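You operate a simulated robot arm through the tools that you are given. There is no shell and no other tool.

Carry out the task below with a simulated two-armed robot. There is one attempt and no reset: what you move stays moved.

## Task
Start the air for the cementing drop: power on, compressor on, bleed shut, then main and drop valves open.
Fine: wait till the line gauge shows about 6 bar.

Only the result counts: the job must be done as asked and must still hold three seconds after the hand-in. Knocking over, shifting, dropping, spilling or breaking anything else fails it.

## Robot
Two 7-joint arms with fingered hands on one trunk, on a base that moves. Base frame: it is fixed to the floor where the robot stands at the start and does not move with it; the origin is under the middle of the robot, x ahead of it, y to its left, z up. Readings come in cm, degrees, newtons and seconds.
The left shoulder is at the start at [7, 15.7, 121.4], the right one opposite. With the tool pointing down near the work surface each hand reaches from about 10 to 76 cm from the robot's upright axis, wherever it stands, measured 20 degrees to its own side. Places, roughly: big black knob [210, -80, 130]; bleed handle [110, -110, 120]; bowl drain handle [220, -70, 110]; cementing handle [160, -90, 140]; cementing switch [380, 50, 140]; compressor switch [380, 50, 110]; door bar [-400, 970, 100]; extractor switch [360, 40, 110]; finishing handle [140, -100, 140]; finishing switch [360, 40, 140]; full line handle [180, -90, 100]; heel press handle [180, -90, 140]; lasting handle [130, -100, 140]; lasting switch [420, 70, 110]; line gauge [210, -80, 120]; low line handle [140, -100, 100]; main handle [230, -70, 120]; main switch [320, -30, 140]; pale knob [120, -110, 90]; press switch [420, 70, 140]; stitcher handle [170, -90, 140]; stitcher switch [400, 60, 140]; tank drain handle [310, -10, 20]; transport handle [120, -110, 140]; transport switch [400, 60, 110]. Payload 5 kg a hand.
Tool frame (each hand has its own): the origin (TCP) lies between the finger pads and is the grasp point; the fingertips stand 3.1 cm ahead of it; z points along the fingers, y is the line along which they close. The gripper opens to 15.6 cm; its body begins 8.8 cm behind the TCP. The gripper is a hand of 4 fingers: y runs from the thumb to the fingers, the wrist lies at [0, 0, -24.9] in the tool frame, and closing takes about 1.5 s.
Orientation is told as [roll, pitch, yaw] about the base's x, y, z axes, in that order, counted from this pose: with the fingers straight down and closing along the base's y, the tool's x points along the base's -x, its y along +y and its z along -z.

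## Interface
- The arms move only by the tool arm_command. It takes "left_deltas", "right_deltas" or both (then of equal length, played together; a hand with none holds still); each is a list of rows, each a list of 3 entries, a list of its own where there are three numbers: the closure, from 0 (fully open) to 1 (shut), then the shift along the tool's x, y, z in units of 500 mm (1.0 is 500 mm), then the turn, a rotation vector about the tool's x, y, z in units of 180 degrees (1.0 is 180 degrees). In form: [[grip, [tx, ty, tz], [ax, ay, az]], ...]. A call has 1 to 20 rows; each row is the pose to reach, as a shift and turn from the pose commanded when the call began, along the tool's axes at that moment. A call with a number of a shift or a turn outside -1 to 1 is refused whole. A row lasts 0.2 s, in which the tool goes at most 5 cm and 8.6 degrees; a call with a longer step from one row to the next is refused whole, and so is a gripper value outside its range. Where a pose cannot be reached the arm comes as near as it can. A force on the tool above 60 N (or 10 N above the force at the start of the call, whichever is more), or a blocked arm, ends the call early, and 0.2 s more pass. Each finger travels about 10.8 cm/s and halts on what it meets, pressing with about 28 N; the grip force reading is that of the motor and also rises with nothing between the fingers. The clock runs only during rows and for 0.2 s after the last one: add rows that repeat a pose to give the fingers time. The reply holds the time, the measured pose of the TCP, the force on the tool along the base axes, the opening and the grip force, in the units named above and with some noise, with the torque about the TCP (base axes, N m) and any sound that the robot's microphone picked up, and new pictures: "pictures" is both (left out), scene, wrist or none (wrist: the cameras of the hands that moved).
- Cameras (640 x 400 px; columns grow to the right, rows downward): "scene" is now at [13.57, 1.88, 144.52]; the picture's right is [0.20, -0.98, 0.00], its down [-0.54, -0.11, -0.84] and it looks along [0.82, 0.16, -0.55] (base axes); focal length 296 px, centre (320, 200). "left" rides on the left gripper at [-7.2, 0.2, -11.1] in its tool frame; the picture's right is [-0.02, -1.00, 0.00], its down [0.84, -0.02, -0.54] and it looks along [0.54, -0.01, 0.84] (tool axes); focal length 234 px, centre (320, 200). "right" rides on the right gripper at [7.2, 0.2, -11.1] in its tool frame; the picture's right is [-0.02, 1.00, 0.00], its down [-0.84, -0.02, -0.54] and it looks along [-0.54, -0.01, 0.84] (tool axes); focal length 234 px, centre (320, 200). There is no depth. A picture from a camera that has moved, and an enlarged one, comes with that camera's place and axes in the base frame and with its lens.
- move_column(by): slides the trunk up (or, below 0, down) by that many cm; the arms and the scene camera ride with it, the base frame stays. It gives what a move gives, with no picture.
- steer(legs): drives the robot by 1 to 6 legs, each [ahead, turn to the left] in cm and degrees, along the robot's own axes; the way and the turn of a leg run together, so that a leg with both is an arc; at most 150 cm and 180 degrees a leg. The arms and the cameras ride along, it lands a little off, and it stops where it bumps. It gives what a move gives, and a new picture of the scene camera.
- grasp_type(shape, hand): the hand has 4 fingers and takes this shape, open, in about a second: jaw (thumb against the fingers, like two jaws); tri (thumb and two fingers); tip (a fingertip pinch); poke (one finger out to press); point (the index stretched); flat (the hand flat); cup (the hand cupped); fist (a fist). The gripper value then closes the fingers along that shape, each until it touches; the sizes above hold for jaw. It gives what a move gives, with no picture.
- aim_head(pan, tilt): turns the head with the scene camera to pan (to the left, within 86 degrees either way) and tilt (down, from -29 to 69), counted from straight ahead of the robot. It gives what a move gives, and a new picture of the scene camera.
- close_up(camera, box): a new picture of the part [left, top, right, bottom] of that camera's present view, enlarged. No time passes.
- hand_in(): hands the job in; it is judged then, once.

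Nothing tells you exact positions but the pictures and the camera data. Unless the task says otherwise, let go and move clear before handing in.

The tools are called as a command line: name --argument value ..., lists and objects as JSON in quotes. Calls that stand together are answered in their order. arm_command: Moves the arms, as the interface text tells. Its arguments: {"type":"object","properties":{"left_deltas":{"type":"array"},"right_deltas":{"type":"array"},"pictures":{"type":"string","enum":["both","scene","wrist","none"]}},"required":[]} The other tools are called the same way: move_column (by) moves the trunk up or down; grasp_type (shape, hand) gives the hand a shape; steer (legs) drives the base; aim_head (pan, tilt) turns the head that bears the scene camera; close_up (camera, box) takes an enlarged picture of a part of a camera's view; hand_in () hands the job in.

At the start:

```text
time_s: 0.0
left_ee_pos: [55.67, 28.25, 122.79]
left_tcp_rot: [0.0, -0.1, 0.0]
left_wrist_force: [0.5, -0.6, 0.1]
left_torque: [-0.02, -0.01, -0.03]
left_grip_width: 15.61
left_grasp_force: 0.1
left_shape: jaw
right_ee_pos: [48.9, -21.61, 113.78]
right_tcp_rot: [-0.1, 0.0, 0.0]
right_wrist_force: [0.6, -0.2, -0.3]
right_torque: [-0.05, 0.01, -0.01]
right_grip_width: 15.58
right_grasp_force: 0.0
right_shape: jaw
trunk travel left (down, up): [-60.0, 34.0]
robot x, y, heading: [0.3, 0.1, 0.4]
head pan, tilt (commanded): [11.2, 33.2]
```

scene: 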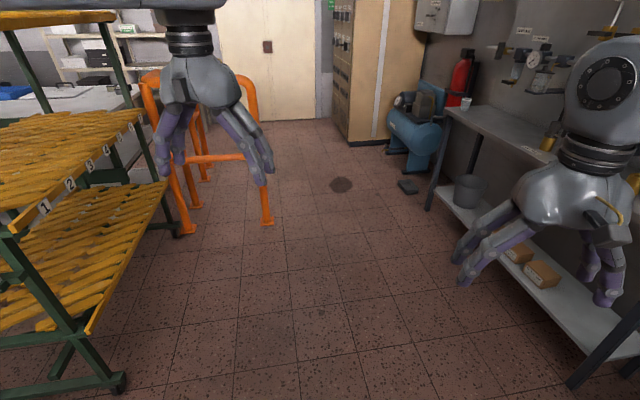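
right: 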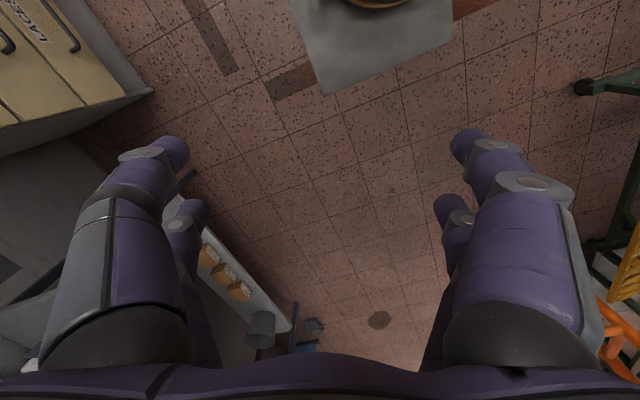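
left: 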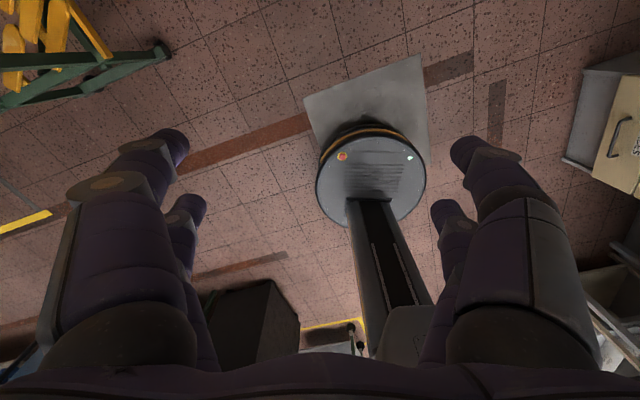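

I see a workshop: a wall with an air line on the right, a compressor ahead on the right, and an electrical box on the wall behind it. I'll look around first with the head to understand the panel and the air line.

aim_head --pan -20 --tilt 5

close_up --camera "scene" --box '[200, 100, 440, 250]'

```text
time_s: 1.0
left_ee_pos: [55.7, 28.41, 122.76]
left_tcp_rot: [0.0, 0.0, -0.1]
left_wrist_force: [-0.3, 0.3, 0.1]
left_torque: [-0.01, 0.01, -0.02]
left_grip_width: 15.58
left_grasp_force: 0.0
left_shape: jaw
right_ee_pos: [48.83, -21.63, 113.69]
right_tcp_rot: [0.0, -0.1, 0.0]
right_wrist_force: [-0.6, 0.4, 0.1]
right_torque: [0.02, 0.02, -0.02]
right_grip_width: 15.59
right_grasp_force: 0.1
right_shape: jaw
trunk travel left (down, up): [-60.0, 34.0]
robot x, y, heading: [-0.22, 0.23, 0.1]
head pan, tilt (commanded): [-20.0, 5.0]
camera scene: at [13.48, -2.99, 149.05], right [-0.34, -0.94, 0.0], down [-0.08, 0.03, -1.0], along [0.94, -0.34, -0.09], focal length 296 px, centre (320, 200)
```

scene: 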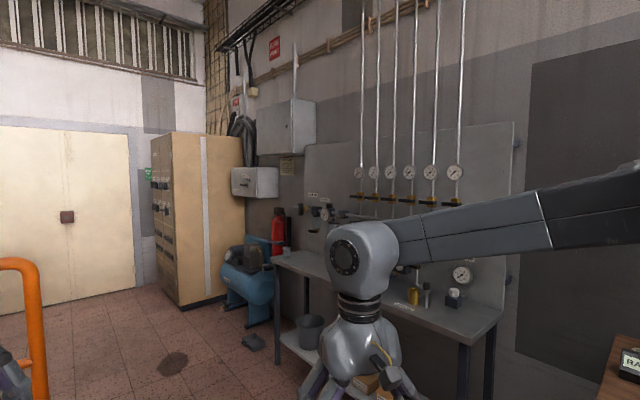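

```text
2.67 times, centred on (320, 175) of scene
camera zoom: at [13.48, -2.99, 149.05], right [-0.34, -0.94, 0.0], down [-0.08, 0.03, -1.0], along [0.94, -0.34, -0.09], focal length 789 px, centre (320, 267)
```

zoom: 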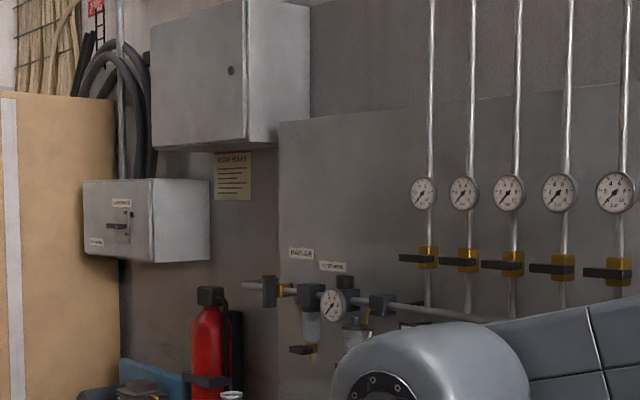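

The switch box and the air-line panel are visible in the distance. I'll zoom in on the labels and notices.

close_up --camera "scene" --box '[220, 150, 310, 206]'

close_up --camera "scene" --box '[290, 180, 380, 236]'

close_up --camera "scene" --box '[340, 150, 480, 238]'

close_up --camera "scene" --box '[380, 230, 520, 318]'

close_up --camera "scene" --box '[130, 130, 250, 310]'

```text
7.11 times, centred on (265, 178) of scene
camera zoom: at [13.48, -2.99, 149.05], right [-0.34, -0.94, 0.0], down [-0.08, 0.03, -1.0], along [0.94, -0.34, -0.09], focal length 2104 px, centre (711, 356)
```

zoom: 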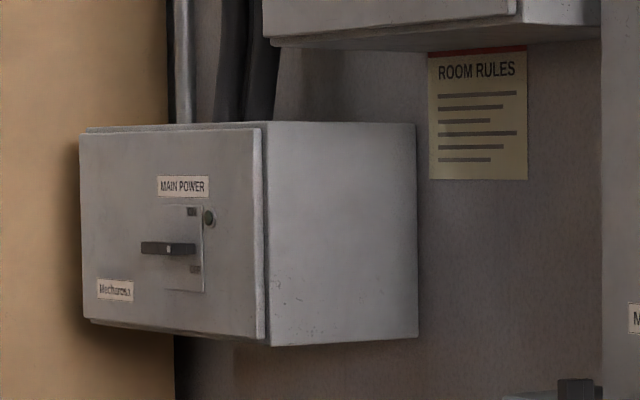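

```text
7.11 times, centred on (335, 208) of scene
camera zoom: at [13.48, -2.99, 149.05], right [-0.34, -0.94, 0.0], down [-0.08, 0.03, -1.0], along [0.94, -0.34, -0.09], focal length 2104 px, centre (213, 143)
```

zoom: 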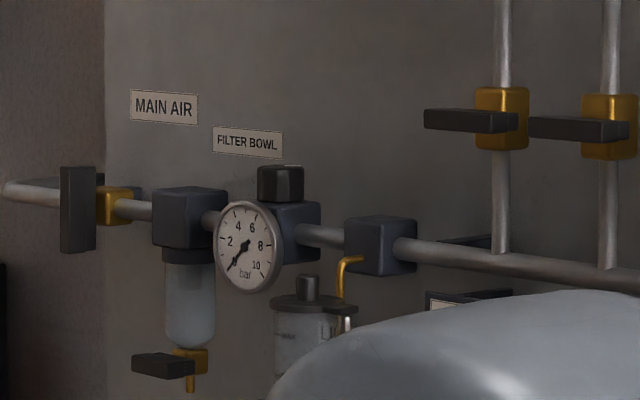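

```text
4.55 times, centred on (410, 194) of scene
camera zoom: at [13.48, -2.99, 149.05], right [-0.34, -0.94, 0.0], down [-0.08, 0.03, -1.0], along [0.94, -0.34, -0.09], focal length 1345 px, centre (-89, 227)
```

zoom: 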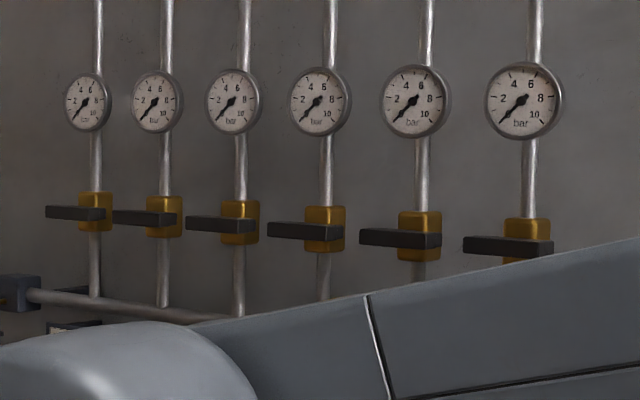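

```text
4.55 times, centred on (450, 274) of scene
camera zoom: at [13.48, -2.99, 149.05], right [-0.34, -0.94, 0.0], down [-0.08, 0.03, -1.0], along [0.94, -0.34, -0.09], focal length 1345 px, centre (-271, -136)
```

zoom: 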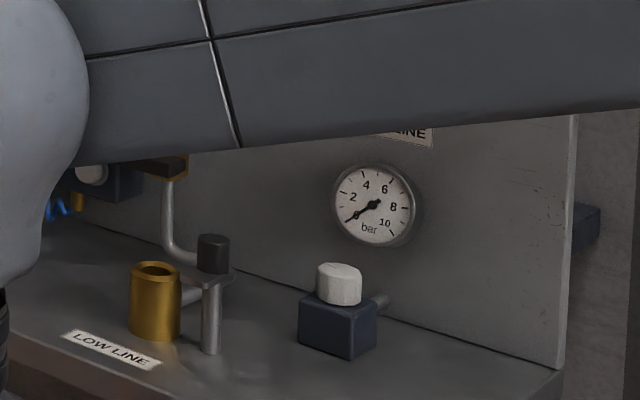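

```text
2.22 times, centred on (190, 220) of scene
camera zoom: at [13.48, -2.99, 149.05], right [-0.34, -0.94, 0.0], down [-0.08, 0.03, -1.0], along [0.94, -0.34, -0.09], focal length 657 px, centre (609, 156)
```

zoom: 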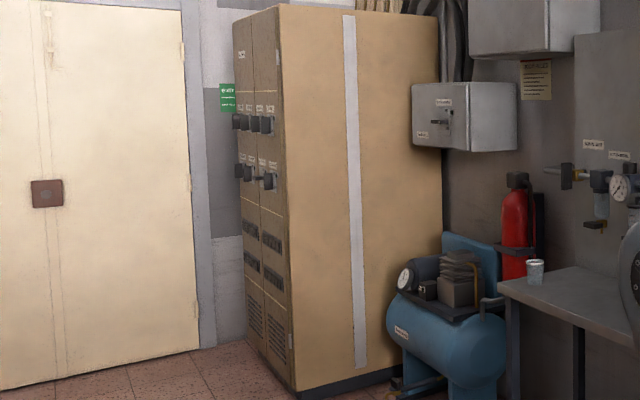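

The main power box hangs above the compressor, the cabinet with the labelled switches stands beyond it, and the valves are on the right wall with levers across the pipes. I'll look at the floor route and the left side before driving.

aim_head --pan 25 --tilt 25

aim_head --pan -55 --tilt 30

```text
time_s: 2.1
left_ee_pos: [55.68, 28.44, 122.83]
left_tcp_rot: [0.0, 0.1, 0.0]
left_wrist_force: [-0.9, 0.4, 0.2]
left_torque: [-0.04, -0.02, -0.01]
left_grip_width: 15.59
left_grasp_force: 0.2
left_shape: jaw
right_ee_pos: [48.85, -21.7, 113.8]
right_tcp_rot: [0.0, -0.1, -0.1]
right_wrist_force: [-0.4, -0.4, -0.5]
right_torque: [0.02, 0.0, 0.03]
right_grip_width: 15.58
right_grasp_force: 0.2
right_shape: jaw
trunk travel left (down, up): [-60.0, 34.0]
robot x, y, heading: [0.1, 0.07, 0.2]
head pan, tilt (commanded): [25.0, 25.0]
camera scene: at [13.2, 4.03, 145.82], right [0.42, -0.91, 0.0], down [-0.38, -0.18, -0.91], along [0.82, 0.38, -0.42], focal length 296 px, centre (320, 200)
```

scene: 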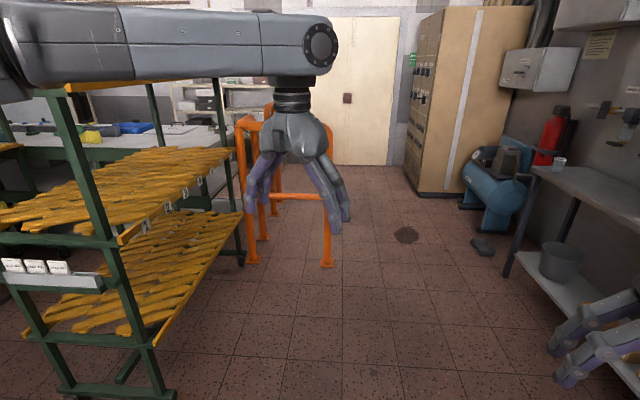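

```text
time_s: 3.6
left_ee_pos: [55.69, 28.47, 122.91]
left_tcp_rot: [0.0, -0.1, 0.0]
left_wrist_force: [-0.1, -0.5, -0.7]
left_torque: [0.01, -0.01, 0.0]
left_grip_width: 15.6
left_grasp_force: 0.0
left_shape: jaw
right_ee_pos: [48.93, -21.73, 113.68]
right_tcp_rot: [0.1, -0.1, 0.0]
right_wrist_force: [0.2, 0.0, 0.1]
right_torque: [-0.03, 0.0, -0.03]
right_grip_width: 15.57
right_grasp_force: 0.0
right_shape: jaw
trunk travel left (down, up): [-60.0, 34.0]
robot x, y, heading: [-0.12, -0.13, -0.0]
head pan, tilt (commanded): [-55.0, 30.0]
camera scene: at [10.03, -7.26, 145.02], right [-0.82, -0.57, 0.0], down [-0.29, 0.41, -0.87], along [0.5, -0.71, -0.5], focal length 296 px, centre (320, 200)
```

scene: 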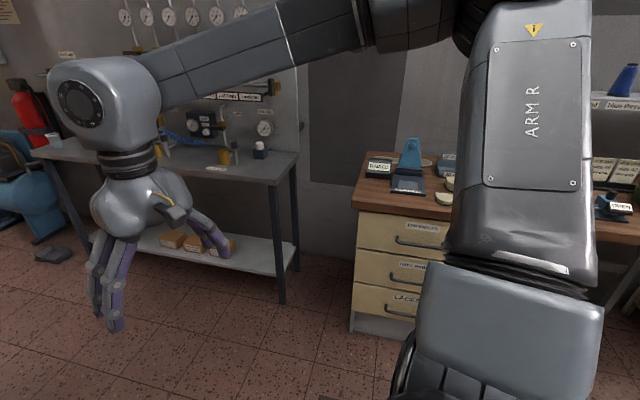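

The floor route along the middle looks clear, with the orange barrier's foot near (188, 79) and the bench front running roughly from (100, -95) to (235, -50). I'll drive straight ahead between them and look again.

steer --legs '[[110, 0], [100, 0]]'

aim_head --pan 5 --tilt 20

```text
time_s: 14.0
left_ee_pos: [265.04, 28.64, 122.72]
left_tcp_rot: [0.1, 0.0, -0.1]
left_wrist_force: [-0.7, -0.1, 0.4]
left_torque: [0.01, 0.0, -0.01]
left_grip_width: 15.6
left_grasp_force: 0.0
left_shape: jaw
right_ee_pos: [258.23, -21.4, 113.63]
right_tcp_rot: [0.1, 0.1, 0.1]
right_wrist_force: [0.4, -0.3, 0.4]
right_torque: [-0.01, 0.0, -0.05]
right_grip_width: 15.6
right_grasp_force: 0.0
right_shape: jaw
trunk travel left (down, up): [-60.0, 34.0]
robot x, y, heading: [209.47, 0.23, 0.3]
head pan, tilt (commanded): [-55.0, 30.0]
camera scene: at [219.31, -7.1, 145.02], right [-0.82, -0.57, 0.0], down [-0.29, 0.41, -0.87], along [0.5, -0.71, -0.5], focal length 296 px, centre (320, 200)
```

scene: 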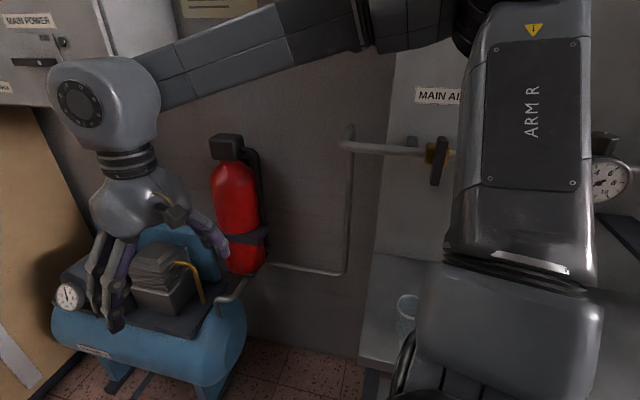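

```text
time_s: 15.3
left_ee_pos: [264.95, 28.65, 122.88]
left_tcp_rot: [0.1, 0.0, 0.1]
left_wrist_force: [0.5, 0.7, -0.7]
left_torque: [0.02, 0.0, 0.01]
left_grip_width: 15.61
left_grasp_force: 0.0
left_shape: jaw
right_ee_pos: [258.13, -21.48, 113.75]
right_tcp_rot: [0.0, 0.0, 0.1]
right_wrist_force: [0.1, 0.0, -0.2]
right_torque: [0.05, 0.01, 0.01]
right_grip_width: 15.59
right_grasp_force: 0.1
right_shape: jaw
trunk travel left (down, up): [-60.0, 34.0]
robot x, y, heading: [209.43, 0.27, 0.1]
head pan, tilt (commanded): [5.0, 20.0]
camera scene: at [223.42, 1.11, 146.62], right [0.09, -1.0, 0.0], down [-0.34, -0.03, -0.94], along [0.94, 0.08, -0.34], focal length 296 px, centre (320, 200)
```

scene: 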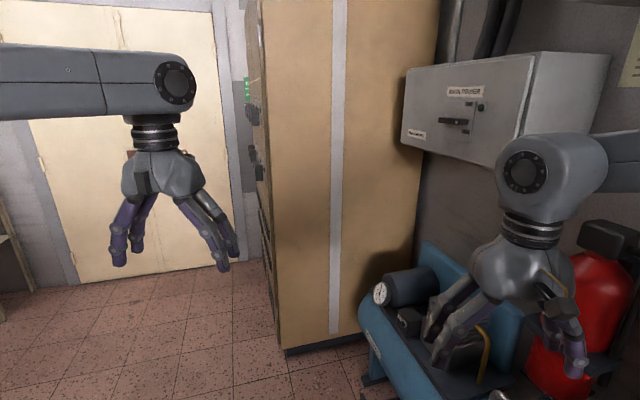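

I've arrived at about (209, 0), with the main power box ahead to the right, above the blue compressor. I'll zoom in on the switch.

close_up --camera "scene" --box '[395, 55, 555, 155]'

close_up --camera "scene" --box '[230, 60, 290, 200]'

```text
4.00 times, centred on (475, 105) of scene
camera zoom: at [223.42, 1.11, 146.62], right [0.09, -1.0, 0.0], down [-0.34, -0.03, -0.94], along [0.94, 0.08, -0.34], focal length 1183 px, centre (-300, 580)
```

zoom: 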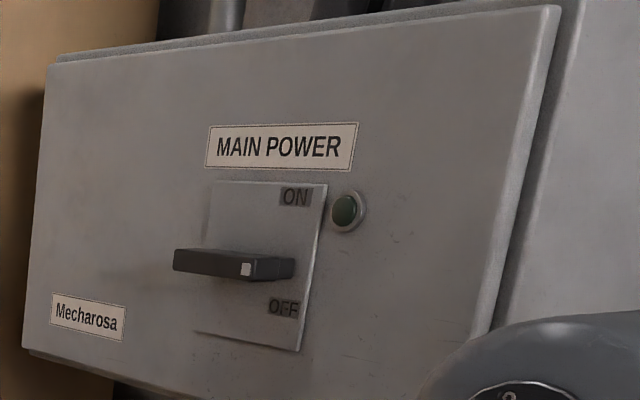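

```text
2.86 times, centred on (260, 130) of scene
camera zoom: at [223.42, 1.11, 146.62], right [0.09, -1.0, 0.0], down [-0.34, -0.03, -0.94], along [0.94, 0.08, -0.34], focal length 845 px, centre (491, 400)
```

zoom: 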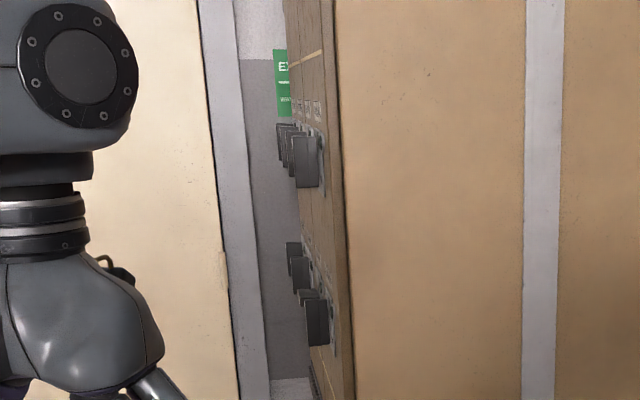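

The main switch is a black bar handle on a plate marked ON (top) and OFF (bottom), so I need a frontal view. I'll drive to about (275, 47) in the free floor and turn to face the wall.

steer --legs '[[0, 35], [80, 0], [0, -106]]'

aim_head --pan 15 --tilt 10

```text
time_s: 25.7
left_ee_pos: [319.69, 3.29, 122.86]
left_tcp_rot: [-0.1, 0.1, -70.4]
left_wrist_force: [0.2, -0.1, 0.0]
left_torque: [-0.02, -0.01, -0.01]
left_grip_width: 15.6
left_grasp_force: 0.0
left_shape: jaw
right_ee_pos: [270.14, -7.19, 113.76]
right_tcp_rot: [0.0, 0.0, -70.4]
right_wrist_force: [0.0, 0.0, -0.4]
right_torque: [0.01, -0.01, 0.02]
right_grip_width: 15.6
right_grasp_force: 0.0
right_shape: jaw
trunk travel left (down, up): [-60.0, 34.0]
robot x, y, heading: [274.27, 46.48, -70.5]
head pan, tilt (commanded): [5.0, 20.0]
camera scene: at [279.69, 33.19, 146.62], right [-0.91, -0.42, 0.0], down [-0.14, 0.31, -0.94], along [0.39, -0.85, -0.34], focal length 296 px, centre (320, 200)
```

scene: 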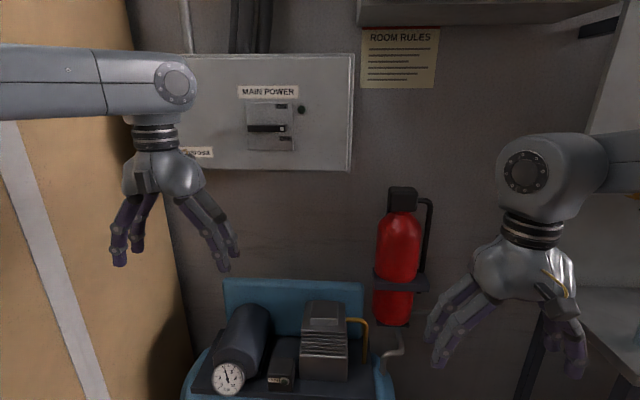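

```text
time_s: 26.4
left_ee_pos: [319.71, 3.31, 122.71]
left_tcp_rot: [0.0, 0.0, -70.5]
left_wrist_force: [-1.0, 0.1, -0.1]
left_torque: [-0.01, 0.02, 0.01]
left_grip_width: 15.59
left_grasp_force: 0.1
left_shape: jaw
right_ee_pos: [270.16, -7.04, 113.74]
right_tcp_rot: [0.0, -0.1, -70.4]
right_wrist_force: [0.0, -0.8, 0.1]
right_torque: [0.0, 0.02, -0.03]
right_grip_width: 15.56
right_grasp_force: 0.1
right_shape: jaw
trunk travel left (down, up): [-60.0, 34.0]
robot x, y, heading: [274.13, 46.24, -70.4]
head pan, tilt (commanded): [15.0, 10.0]
camera scene: at [281.07, 33.99, 148.25], right [-0.82, -0.57, 0.0], down [-0.1, 0.14, -0.98], along [0.56, -0.81, -0.17], focal length 296 px, centre (320, 200)
```

scene: 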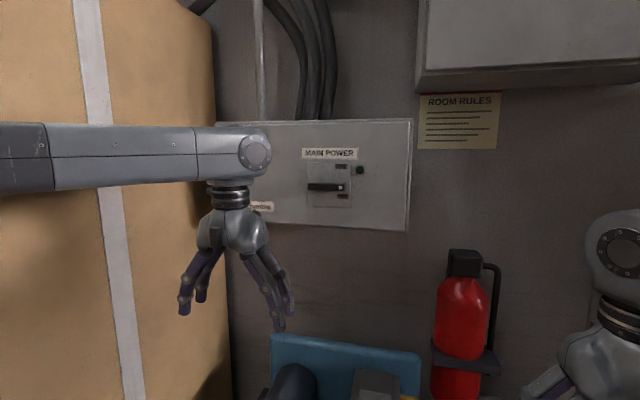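

close_up --camera "scene" --box '[284, 140, 380, 200]'

```text
6.67 times, centred on (332, 170) of scene
camera zoom: at [281.07, 33.99, 148.25], right [-0.82, -0.57, 0.0], down [-0.1, 0.14, -0.98], along [0.56, -0.81, -0.17], focal length 1972 px, centre (240, 400)
```

zoom: 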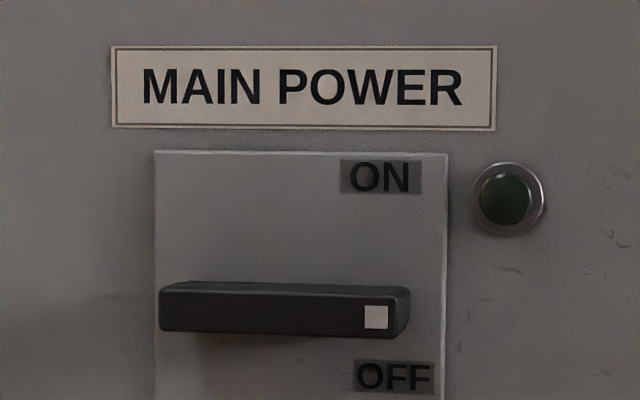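

The main switch bar is centred near (324.6, -31.5, 138.2), horizontal, with its white mark at the right end (OFF). Turning the mark up to ON means a quarter turn counter-clockwise. I'll first turn the left hand to point forward at the wall, and look at its poke shape.

arm_command --left_deltas '[[0, [0, 0, -0.02], [0, -0.0454, 0]], [0, [0, 0, -0.05], [0, -0.0909, 0]], [0, [0, 0, -0.08], [0, -0.1364, 0]], [0, [0, 0, -0.11], [0, -0.1818, 0]], [0, [0, 0, -0.14], [0, -0.2273, 0]], [0, [0, 0, -0.17], [0, -0.2727, 0]], [0, [0, 0, -0.2], [0, -0.3182, 0]], [0, [0, 0, -0.22], [0, -0.3636, 0]], [0, [0, 0, -0.24], [0, -0.4091, 0]], [0, [0, 0, -0.27], [0, -0.4545, 0]], [0, [0, 0, -0.3], [0, -0.5, 0]]]' --pictures "both"

```text
time_s: 29.0
left_ee_pos: [319.45, 5.57, 153.88]
left_tcp_rot: [-180.0, -74.0, 109.4]
left_wrist_force: [0.6, -0.4, 0.0]
left_torque: [-0.04, 0.01, 0.03]
left_grip_width: 15.6
left_grasp_force: 0.0
left_shape: jaw
left hand out of reach, approached as far as the arm can: row 8, 9, 10, 11
right_ee_pos: [270.29, -7.44, 113.5]
right_tcp_rot: [-0.1, 0.2, -70.4]
right_wrist_force: [0.0, -0.9, -0.8]
right_torque: [0.04, 0.0, 0.06]
right_grip_width: 15.62
right_grasp_force: 0.0
right_shape: jaw
trunk travel left (down, up): [-60.0, 34.0]
robot x, y, heading: [274.26, 46.39, -70.2]
head pan, tilt (commanded): [15.0, 10.0]
stopped in row 11 (left hand): the arm was blocked; the commanded pose is now the measured one
camera scene: at [281.22, 33.57, 148.2], right [-0.82, -0.57, 0.0], down [-0.1, 0.15, -0.98], along [0.56, -0.81, -0.18], focal length 296 px, centre (320, 200)
camera left: at [315.46, 17.51, 157.8], right [-0.94, -0.33, 0.02], down [-0.12, 0.27, -0.96], along [0.31, -0.91, -0.29], focal length 234 px, centre (320, 200)
```

scene: 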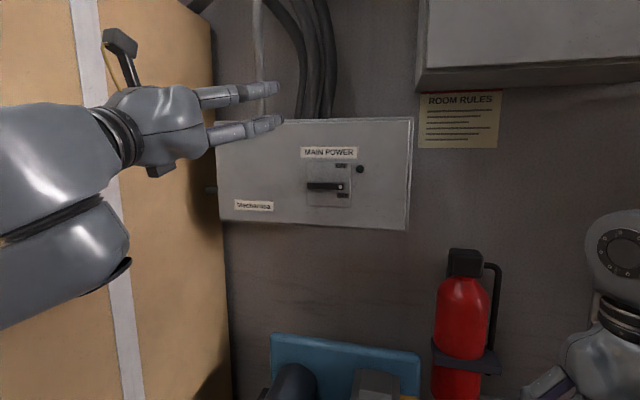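
left: 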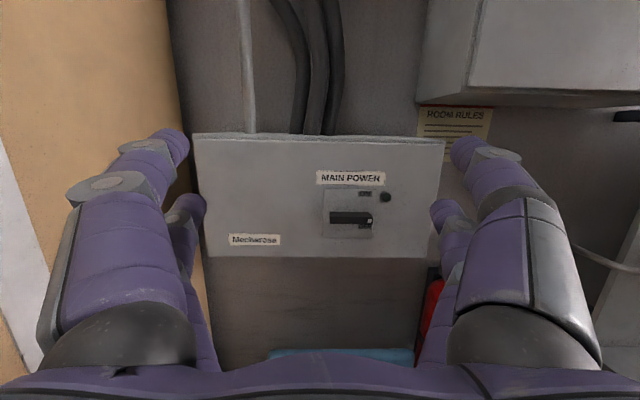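

The arm was too folded, so the hand ended up tilted about 16° upward at (319, 6, 154). I'll move it forward and down to level it, still well clear of the box.

arm_command --left_deltas '[[0, [0.058, -0.02, 0.032], [0, 0.0148, 0]], [0, [0.115, -0.04, 0.064], [0, 0.0296, 0]], [0, [0.173, -0.06, 0.096], [0, 0.0444, 0]], [0, [0.231, -0.08, 0.128], [0, 0.0593, 0]], [0, [0.288, -0.1, 0.16], [0, 0.0741, 0]], [0, [0.346, -0.12, 0.192], [0, 0.0889, 0]], [0, [0.346, -0.12, 0.192], [0, 0.0889, 0]]]' --pictures "none"

grasp_type --shape "poke" --hand "left"

close_up --camera "left" --box '[0, 0, 640, 400]'

close_up --camera "scene" --box '[0, 0, 640, 400]'

```text
time_s: 30.6
left_ee_pos: [318.45, -9.07, 140.19]
left_tcp_rot: [-171.5, -89.7, 101.0]
left_wrist_force: [0.0, -0.6, 0.1]
left_torque: [0.01, 0.02, -0.01]
left_grip_width: 15.57
left_grasp_force: 0.0
left_shape: jaw
right_ee_pos: [270.16, -6.97, 113.66]
right_tcp_rot: [0.0, -0.1, -70.4]
right_wrist_force: [0.7, -0.3, 0.2]
right_torque: [-0.05, 0.02, -0.02]
right_grip_width: 15.57
right_grasp_force: 0.1
right_shape: jaw
trunk travel left (down, up): [-60.0, 34.0]
robot x, y, heading: [274.52, 46.2, -70.1]
head pan, tilt (commanded): [15.0, 10.0]
```

```text
time_s: 31.5
left_ee_pos: [318.47, -9.3, 140.13]
left_tcp_rot: [-166.9, -89.8, 96.3]
left_wrist_force: [0.2, 0.1, 0.1]
left_torque: [0.0, 0.0, 0.01]
left_grip_width: 0.03
left_grasp_force: 0.1
left_shape: poke
right_ee_pos: [270.3, -7.12, 113.72]
right_tcp_rot: [-0.1, 0.0, -70.3]
right_wrist_force: [0.3, 0.1, -0.3]
right_torque: [0.0, -0.01, -0.01]
right_grip_width: 15.58
right_grasp_force: 0.0
right_shape: jaw
trunk travel left (down, up): [-60.0, 34.0]
robot x, y, heading: [274.0, 46.34, -70.4]
head pan, tilt (commanded): [15.0, 10.0]
```

```text
1.00 times, centred on (320, 200) of left (not enlarged: the box is as wide or as high as the picture)
camera zoom: at [314.95, 1.19, 147.33], right [-0.94, -0.33, 0.02], down [-0.2, 0.5, -0.84], along [0.27, -0.8, -0.54], focal length 234 px, centre (320, 200)
```

zoom: 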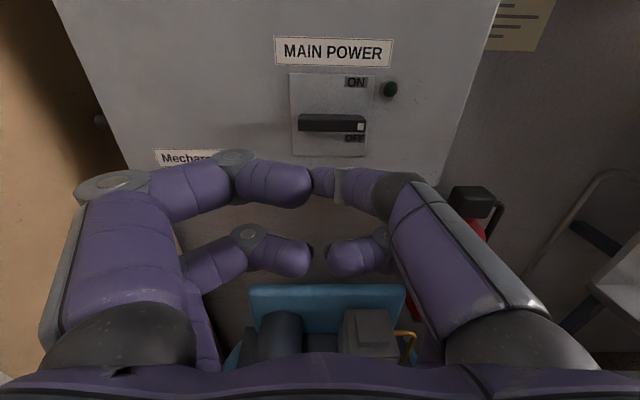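

```text
1.00 times, centred on (320, 200) of scene (not enlarged: the box is as wide or as high as the picture)
camera zoom: at [281.1, 33.97, 148.25], right [-0.82, -0.57, 0.0], down [-0.1, 0.14, -0.98], along [0.56, -0.81, -0.17], focal length 296 px, centre (320, 200)
```

zoom: 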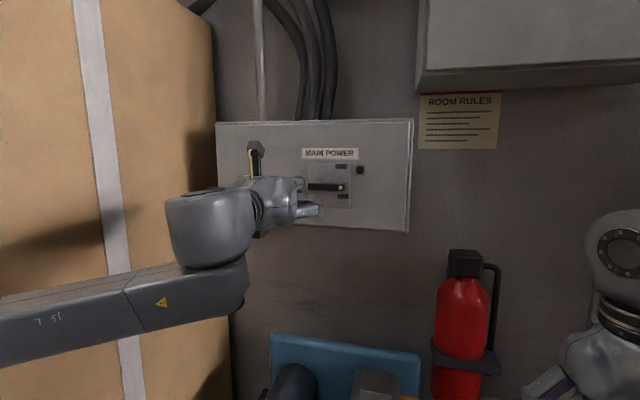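

In the poke shape the fingertips meet in a blunt tip. I'll look at the "point" shape to see whether one finger stretches out.

grasp_type --shape "point" --hand "left"

close_up --camera "left" --box '[0, 0, 640, 400]'

close_up --camera "scene" --box '[160, 100, 420, 262]'

```text
time_s: 32.4
left_ee_pos: [318.45, -9.32, 140.1]
left_tcp_rot: [-167.8, -89.8, 97.5]
left_wrist_force: [-0.6, -0.5, 0.3]
left_torque: [0.0, 0.01, 0.01]
left_grip_width: 0.01
left_grasp_force: 0.1
left_shape: point
right_ee_pos: [270.27, -6.96, 113.7]
right_tcp_rot: [-0.1, -0.1, -70.5]
right_wrist_force: [0.6, 0.5, -0.1]
right_torque: [0.03, 0.04, -0.01]
right_grip_width: 15.57
right_grasp_force: 0.0
right_shape: jaw
trunk travel left (down, up): [-60.0, 34.0]
robot x, y, heading: [274.42, 46.39, -70.2]
head pan, tilt (commanded): [15.0, 10.0]
```

```text
1.00 times, centred on (320, 200) of left (not enlarged: the box is as wide or as high as the picture)
camera zoom: at [314.94, 1.22, 147.35], right [-0.94, -0.33, 0.02], down [-0.2, 0.5, -0.84], along [0.27, -0.8, -0.54], focal length 234 px, centre (320, 200)
```

zoom: 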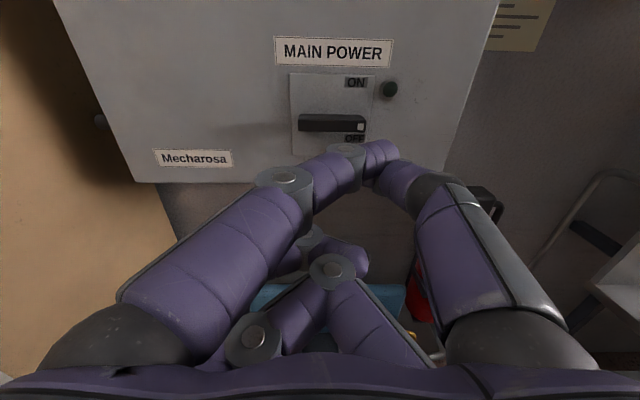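

```text
2.46 times, centred on (290, 181) of scene
camera zoom: at [281.09, 34.01, 148.25], right [-0.82, -0.57, 0.0], down [-0.1, 0.14, -0.98], along [0.56, -0.81, -0.17], focal length 728 px, centre (394, 247)
```

zoom: 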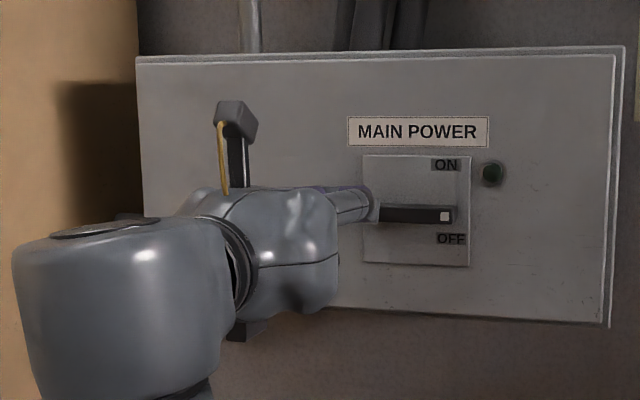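

In "point" the index stays bent toward the thumb. I'll check the "tip" shape, which may give a slimmer beak.

grasp_type --shape "tip" --hand "left"

close_up --camera "left" --box '[0, 0, 640, 400]'

grasp_type --shape "fist" --hand "left"

close_up --camera "left" --box '[0, 0, 640, 400]'

```text
time_s: 33.3
left_ee_pos: [318.49, -9.26, 140.22]
left_tcp_rot: [-169.4, -89.9, 98.9]
left_wrist_force: [-0.2, -0.1, -0.2]
left_torque: [-0.02, -0.03, 0.0]
left_grip_width: 15.6
left_grasp_force: 0.1
left_shape: tip
right_ee_pos: [270.28, -6.97, 113.77]
right_tcp_rot: [0.1, 0.0, -70.5]
right_wrist_force: [-0.2, 1.1, 0.4]
right_torque: [-0.01, -0.03, 0.0]
right_grip_width: 15.59
right_grasp_force: 0.1
right_shape: jaw
trunk travel left (down, up): [-60.0, 34.0]
robot x, y, heading: [274.23, 46.15, -70.4]
head pan, tilt (commanded): [15.0, 10.0]
```

```text
1.00 times, centred on (320, 200) of left (not enlarged: the box is as wide or as high as the picture)
camera zoom: at [314.93, 1.23, 147.35], right [-0.94, -0.33, 0.02], down [-0.2, 0.5, -0.84], along [0.27, -0.8, -0.54], focal length 234 px, centre (320, 200)
```

zoom: 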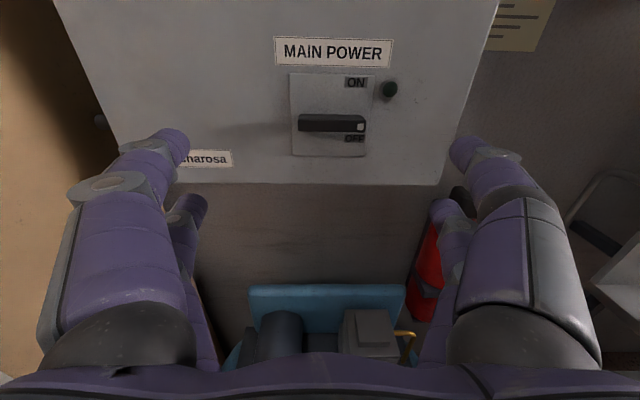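

```text
time_s: 34.2
left_ee_pos: [318.38, -9.36, 140.11]
left_tcp_rot: [-167.6, -89.8, 97.3]
left_wrist_force: [-0.2, 0.2, 0.6]
left_torque: [-0.03, -0.02, 0.06]
left_grip_width: 0.0
left_grasp_force: 0.0
left_shape: fist
right_ee_pos: [270.33, -7.0, 113.68]
right_tcp_rot: [0.0, 0.0, -70.4]
right_wrist_force: [1.0, -0.6, -0.6]
right_torque: [-0.01, -0.01, 0.02]
right_grip_width: 15.57
right_grasp_force: 0.1
right_shape: jaw
trunk travel left (down, up): [-60.0, 34.0]
robot x, y, heading: [274.11, 46.51, -70.1]
head pan, tilt (commanded): [15.0, 10.0]
```

```text
1.00 times, centred on (320, 200) of left (not enlarged: the box is as wide or as high as the picture)
camera zoom: at [314.94, 1.23, 147.35], right [-0.94, -0.33, 0.02], down [-0.2, 0.5, -0.84], along [0.27, -0.8, -0.54], focal length 234 px, centre (320, 200)
```

zoom: 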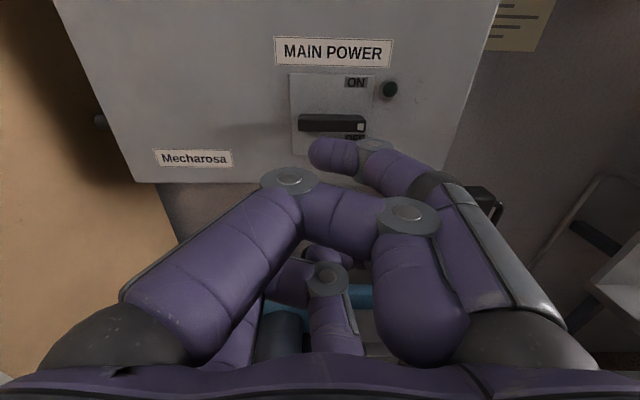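

I'll try the jaw shape fully closed to see what kind of beak it makes; moving nothing else.

grasp_type --shape "jaw" --hand "left"

arm_command --left_deltas '[[1, [0, 0, 0], [0, 0, 0]], [1, [0, 0, 0], [0, 0, 0]], [1, [0, 0, 0], [0, 0, 0]], [1, [0, 0, 0], [0, 0, 0]], [1, [0, 0, 0], [0, 0, 0]], [1, [0, 0, 0], [0, 0, 0]], [1, [0, 0, 0], [0, 0, 0]], [1, [0, 0, 0], [0, 0, 0]]]' --pictures "both"

close_up --camera "scene" --box '[160, 100, 420, 262]'

```text
time_s: 35.1
left_ee_pos: [318.4, -9.42, 140.16]
left_tcp_rot: [-168.8, -89.9, 98.4]
left_wrist_force: [-0.2, 0.3, -0.2]
left_torque: [0.01, 0.01, -0.03]
left_grip_width: 15.59
left_grasp_force: 0.2
left_shape: jaw
right_ee_pos: [270.25, -7.06, 113.69]
right_tcp_rot: [0.1, 0.0, -70.4]
right_wrist_force: [-0.5, -0.6, -0.2]
right_torque: [0.01, 0.02, 0.03]
right_grip_width: 15.6
right_grasp_force: 0.0
right_shape: jaw
trunk travel left (down, up): [-60.0, 34.0]
robot x, y, heading: [274.34, 46.41, -70.3]
head pan, tilt (commanded): [15.0, 10.0]
```

```text
time_s: 36.9
left_ee_pos: [318.43, -9.27, 140.12]
left_tcp_rot: [-168.2, -89.7, 97.8]
left_wrist_force: [-0.3, 1.4, -0.2]
left_torque: [0.01, -0.01, 0.02]
left_grip_width: 0.0
left_grasp_force: 28.2
left_shape: jaw
right_ee_pos: [270.23, -7.09, 113.76]
right_tcp_rot: [-0.1, 0.0, -70.4]
right_wrist_force: [-0.1, -0.2, 0.0]
right_torque: [0.0, 0.01, -0.02]
right_grip_width: 15.59
right_grasp_force: 0.1
right_shape: jaw
trunk travel left (down, up): [-60.0, 34.0]
robot x, y, heading: [274.44, 45.99, -70.2]
head pan, tilt (commanded): [15.0, 10.0]
camera scene: at [281.09, 34.01, 148.25], right [-0.82, -0.57, 0.0], down [-0.1, 0.14, -0.98], along [0.56, -0.81, -0.17], focal length 296 px, centre (320, 200)
camera left: at [314.94, 1.22, 147.35], right [-0.94, -0.33, 0.02], down [-0.2, 0.5, -0.84], along [0.27, -0.8, -0.54], focal length 234 px, centre (320, 200)
```

scene: 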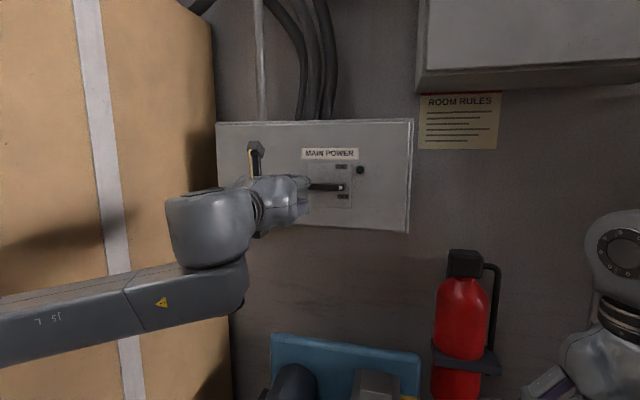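
left: 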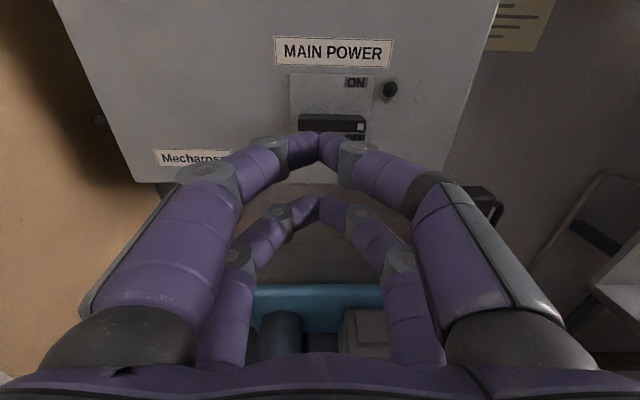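

```text
2.46 times, centred on (290, 181) of scene
camera zoom: at [281.09, 34.01, 148.25], right [-0.82, -0.57, 0.0], down [-0.1, 0.14, -0.98], along [0.56, -0.81, -0.17], focal length 728 px, centre (394, 247)
```

zoom: 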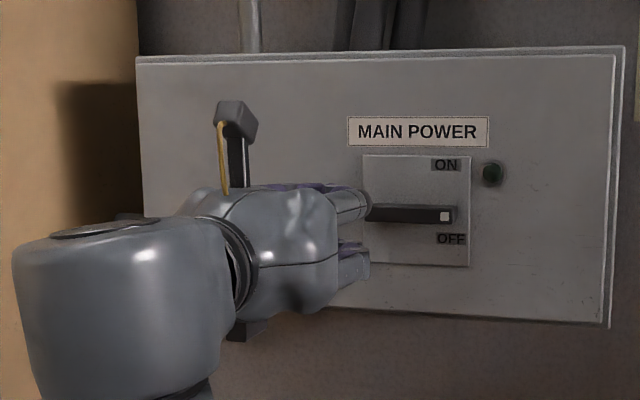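

Closed jaw gives two slim beaks, one above and one below the tool axis (about ±2.4 cm). I'll use the lower beak to press down the left end of the switch bar, so I approach with the beak above the bar's left end.

arm_command --left_deltas '[[1, [-0.04, 0.018, 0.03], [0, 0, 0]], [1, [-0.086, 0.036, 0.1], [0, 0, 0]], [1, [-0.086, 0.036, 0.17], [0, 0, 0]], [1, [-0.086, 0.036, 0.24], [0, 0, 0]], [1, [-0.086, 0.036, 0.32], [0, 0, 0]], [1, [-0.086, 0.036, 0.32], [0, 0, 0]]]' --pictures "both"

close_up --camera "scene" --box '[200, 100, 420, 237]'

```text
time_s: 38.3
left_ee_pos: [325.45, -23.51, 144.68]
left_tcp_rot: [-162.5, -89.6, 92.0]
left_wrist_force: [0.3, 0.4, -0.7]
left_torque: [-0.01, -0.01, 0.01]
left_grip_width: 0.0
left_grasp_force: 28.2
left_shape: jaw
right_ee_pos: [270.32, -6.89, 113.73]
right_tcp_rot: [0.0, -0.1, -70.5]
right_wrist_force: [0.5, -0.2, 0.7]
right_torque: [-0.03, -0.02, 0.06]
right_grip_width: 15.58
right_grasp_force: 0.1
right_shape: jaw
trunk travel left (down, up): [-60.0, 34.0]
robot x, y, heading: [274.26, 46.19, -70.4]
head pan, tilt (commanded): [15.0, 10.0]
camera scene: at [281.1, 34.13, 148.26], right [-0.82, -0.57, 0.0], down [-0.1, 0.14, -0.98], along [0.56, -0.81, -0.17], focal length 296 px, centre (320, 200)
camera left: at [321.91, -13.01, 151.76], right [-0.94, -0.33, 0.03], down [-0.2, 0.5, -0.84], along [0.27, -0.8, -0.54], focal length 234 px, centre (320, 200)
```

scene: 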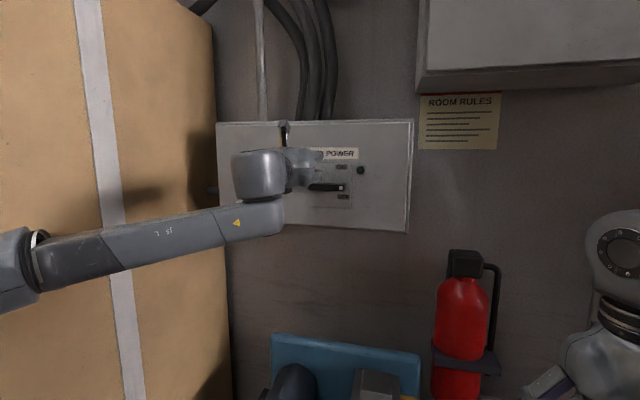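
left: 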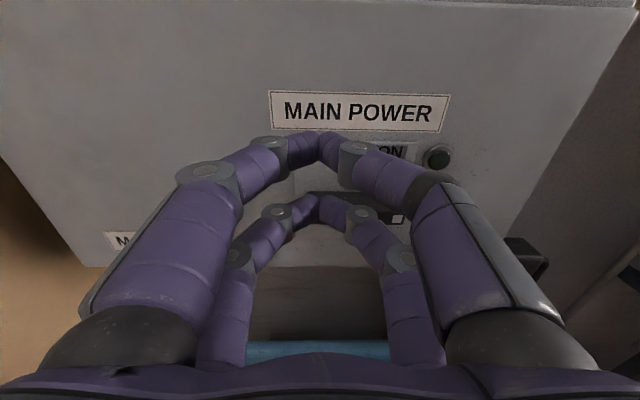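

```text
2.91 times, centred on (310, 168) of scene
camera zoom: at [281.1, 34.13, 148.26], right [-0.82, -0.57, 0.0], down [-0.1, 0.14, -0.98], along [0.56, -0.81, -0.17], focal length 860 px, centre (349, 292)
```

zoom: 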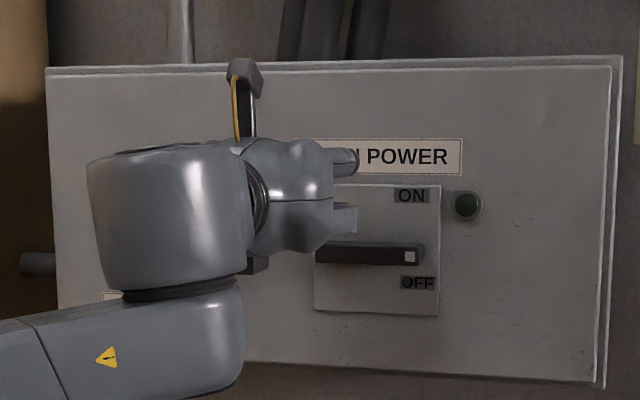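

The lower beak sits above the bar's left end. Next I move 6 cm forward so the beak reaches past the bar's front, then press down along the arc.

arm_command --left_deltas '[[1, [0, 0, 0.06], [0, 0, 0]], [1, [0, 0, 0.12], [0, 0, 0]], [1, [0.02, 0, 0.12], [0, 0, 0]], [1, [0.042, 0, 0.12], [0, 0, 0]], [1, [0.0616, 0.008, 0.12], [0, 0, 0]], [1, [0.082, 0.0106, 0.12], [0, 0, 0]]]' --pictures "both"

close_up --camera "scene" --box '[240, 120, 400, 220]'

```text
time_s: 39.7
left_ee_pos: [328.27, -28.76, 141.11]
left_tcp_rot: [34.2, -89.7, -104.6]
left_wrist_force: [1.3, 5.2, 3.1]
left_torque: [0.07, 0.09, -0.16]
left_grip_width: 0.02
left_grasp_force: 27.8
left_shape: jaw
left hand out of reach, approached as far as the arm can: row 6
right_ee_pos: [270.24, -6.77, 113.75]
right_tcp_rot: [-0.1, -0.1, -70.4]
right_wrist_force: [0.3, 0.2, -0.1]
right_torque: [-0.02, 0.03, 0.0]
right_grip_width: 15.6
right_grasp_force: 0.0
right_shape: jaw
trunk travel left (down, up): [-60.0, 34.0]
robot x, y, heading: [274.72, 46.34, -70.5]
head pan, tilt (commanded): [15.0, 10.0]
camera scene: at [281.11, 34.26, 148.27], right [-0.82, -0.57, 0.0], down [-0.1, 0.14, -0.98], along [0.56, -0.81, -0.17], focal length 296 px, centre (320, 200)
camera left: at [324.68, -18.31, 148.4], right [-0.94, -0.33, 0.02], down [-0.2, 0.51, -0.84], along [0.27, -0.79, -0.55], focal length 234 px, centre (320, 200)
```

scene: 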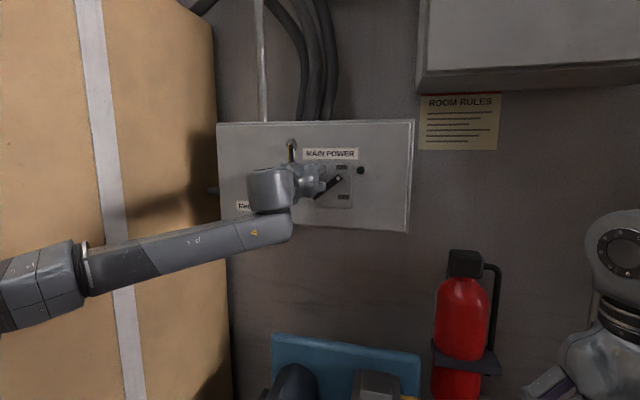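
left: 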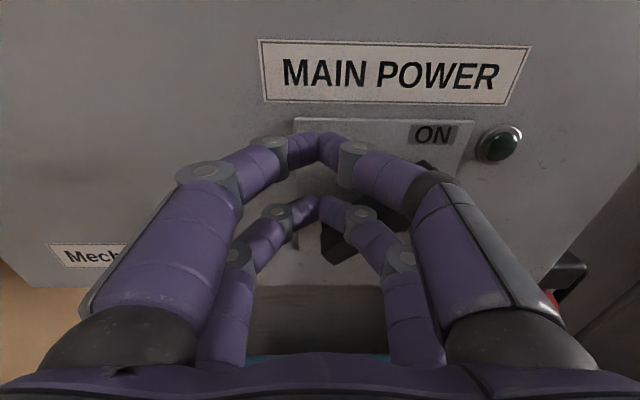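

```text
4.00 times, centred on (320, 170) of scene
camera zoom: at [281.11, 34.26, 148.27], right [-0.82, -0.57, 0.0], down [-0.1, 0.14, -0.98], along [0.56, -0.81, -0.17], focal length 1183 px, centre (320, 320)
```

zoom: 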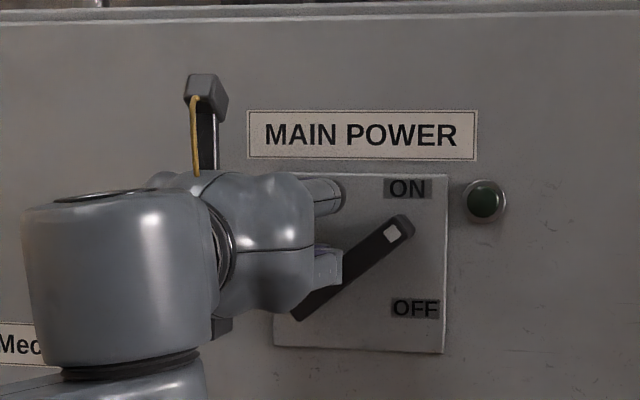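

The bar follows: it's now about 40° turned. I'll carry on along the arc down and to the right until the mark points up.

arm_command --left_deltas '[[1, [0.021, -0.003, -0.006], [0, 0, 0]], [1, [0.04, -0.011, -0.008], [0, 0, 0]], [1, [0.057, -0.024, -0.008], [0, 0, 0]], [1, [0.07, -0.041, -0.008], [0, 0, 0]], [1, [0.073, -0.06, -0.008], [0, 0, 0]], [1, [0.073, -0.06, -0.008], [0, 0, 0]]]' --pictures "both"

close_up --camera "scene" --box '[240, 120, 400, 220]'

```text
time_s: 41.1
left_ee_pos: [325.83, -28.85, 140.3]
left_tcp_rot: [27.8, -88.6, -98.4]
left_wrist_force: [7.0, 11.9, -0.8]
left_torque: [0.15, -0.11, 0.09]
left_grip_width: 0.0
left_grasp_force: 28.0
left_shape: jaw
left hand out of reach, approached as far as the arm can: row 1, 2, 3, 4, 5, 6
right_ee_pos: [270.27, -6.83, 113.86]
right_tcp_rot: [-0.1, -0.1, -70.5]
right_wrist_force: [0.6, 0.4, -0.3]
right_torque: [-0.02, 0.01, -0.02]
right_grip_width: 15.58
right_grasp_force: 0.0
right_shape: jaw
trunk travel left (down, up): [-60.0, 34.0]
robot x, y, heading: [274.05, 46.4, -70.2]
head pan, tilt (commanded): [15.0, 10.0]
camera scene: at [281.24, 34.28, 148.26], right [-0.82, -0.57, 0.0], down [-0.1, 0.14, -0.98], along [0.56, -0.81, -0.17], focal length 296 px, centre (320, 200)
camera left: at [322.38, -18.48, 147.81], right [-0.94, -0.33, 0.01], down [-0.2, 0.53, -0.83], along [0.27, -0.78, -0.56], focal length 234 px, centre (320, 200)
```

scene: 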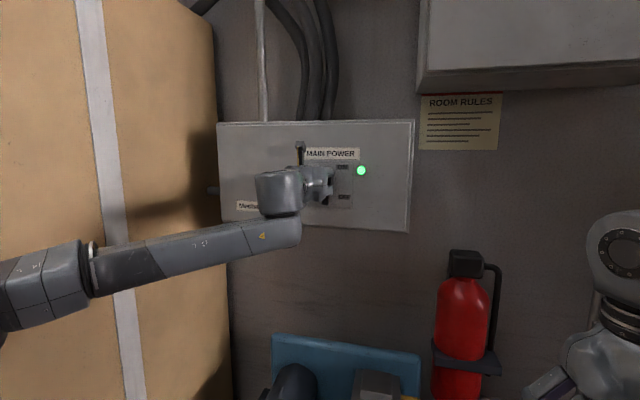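
left: 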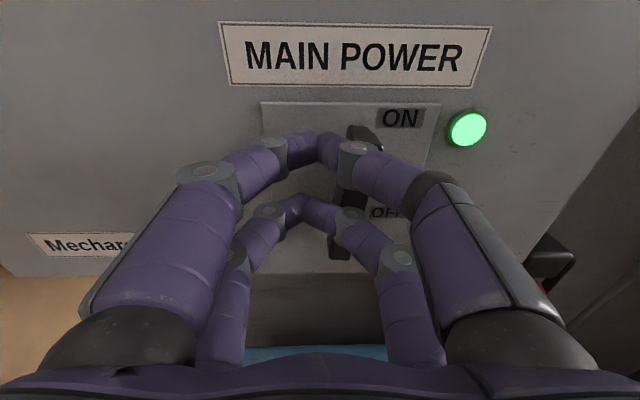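

```text
4.00 times, centred on (320, 170) of scene
camera zoom: at [281.24, 34.28, 148.26], right [-0.82, -0.57, 0.0], down [-0.1, 0.14, -0.98], along [0.56, -0.81, -0.17], focal length 1183 px, centre (320, 320)
```

zoom: 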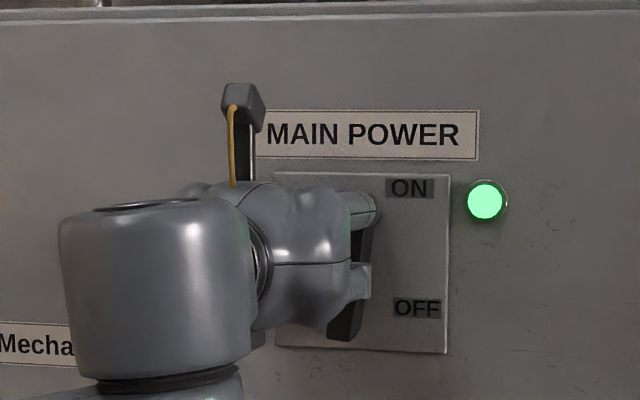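

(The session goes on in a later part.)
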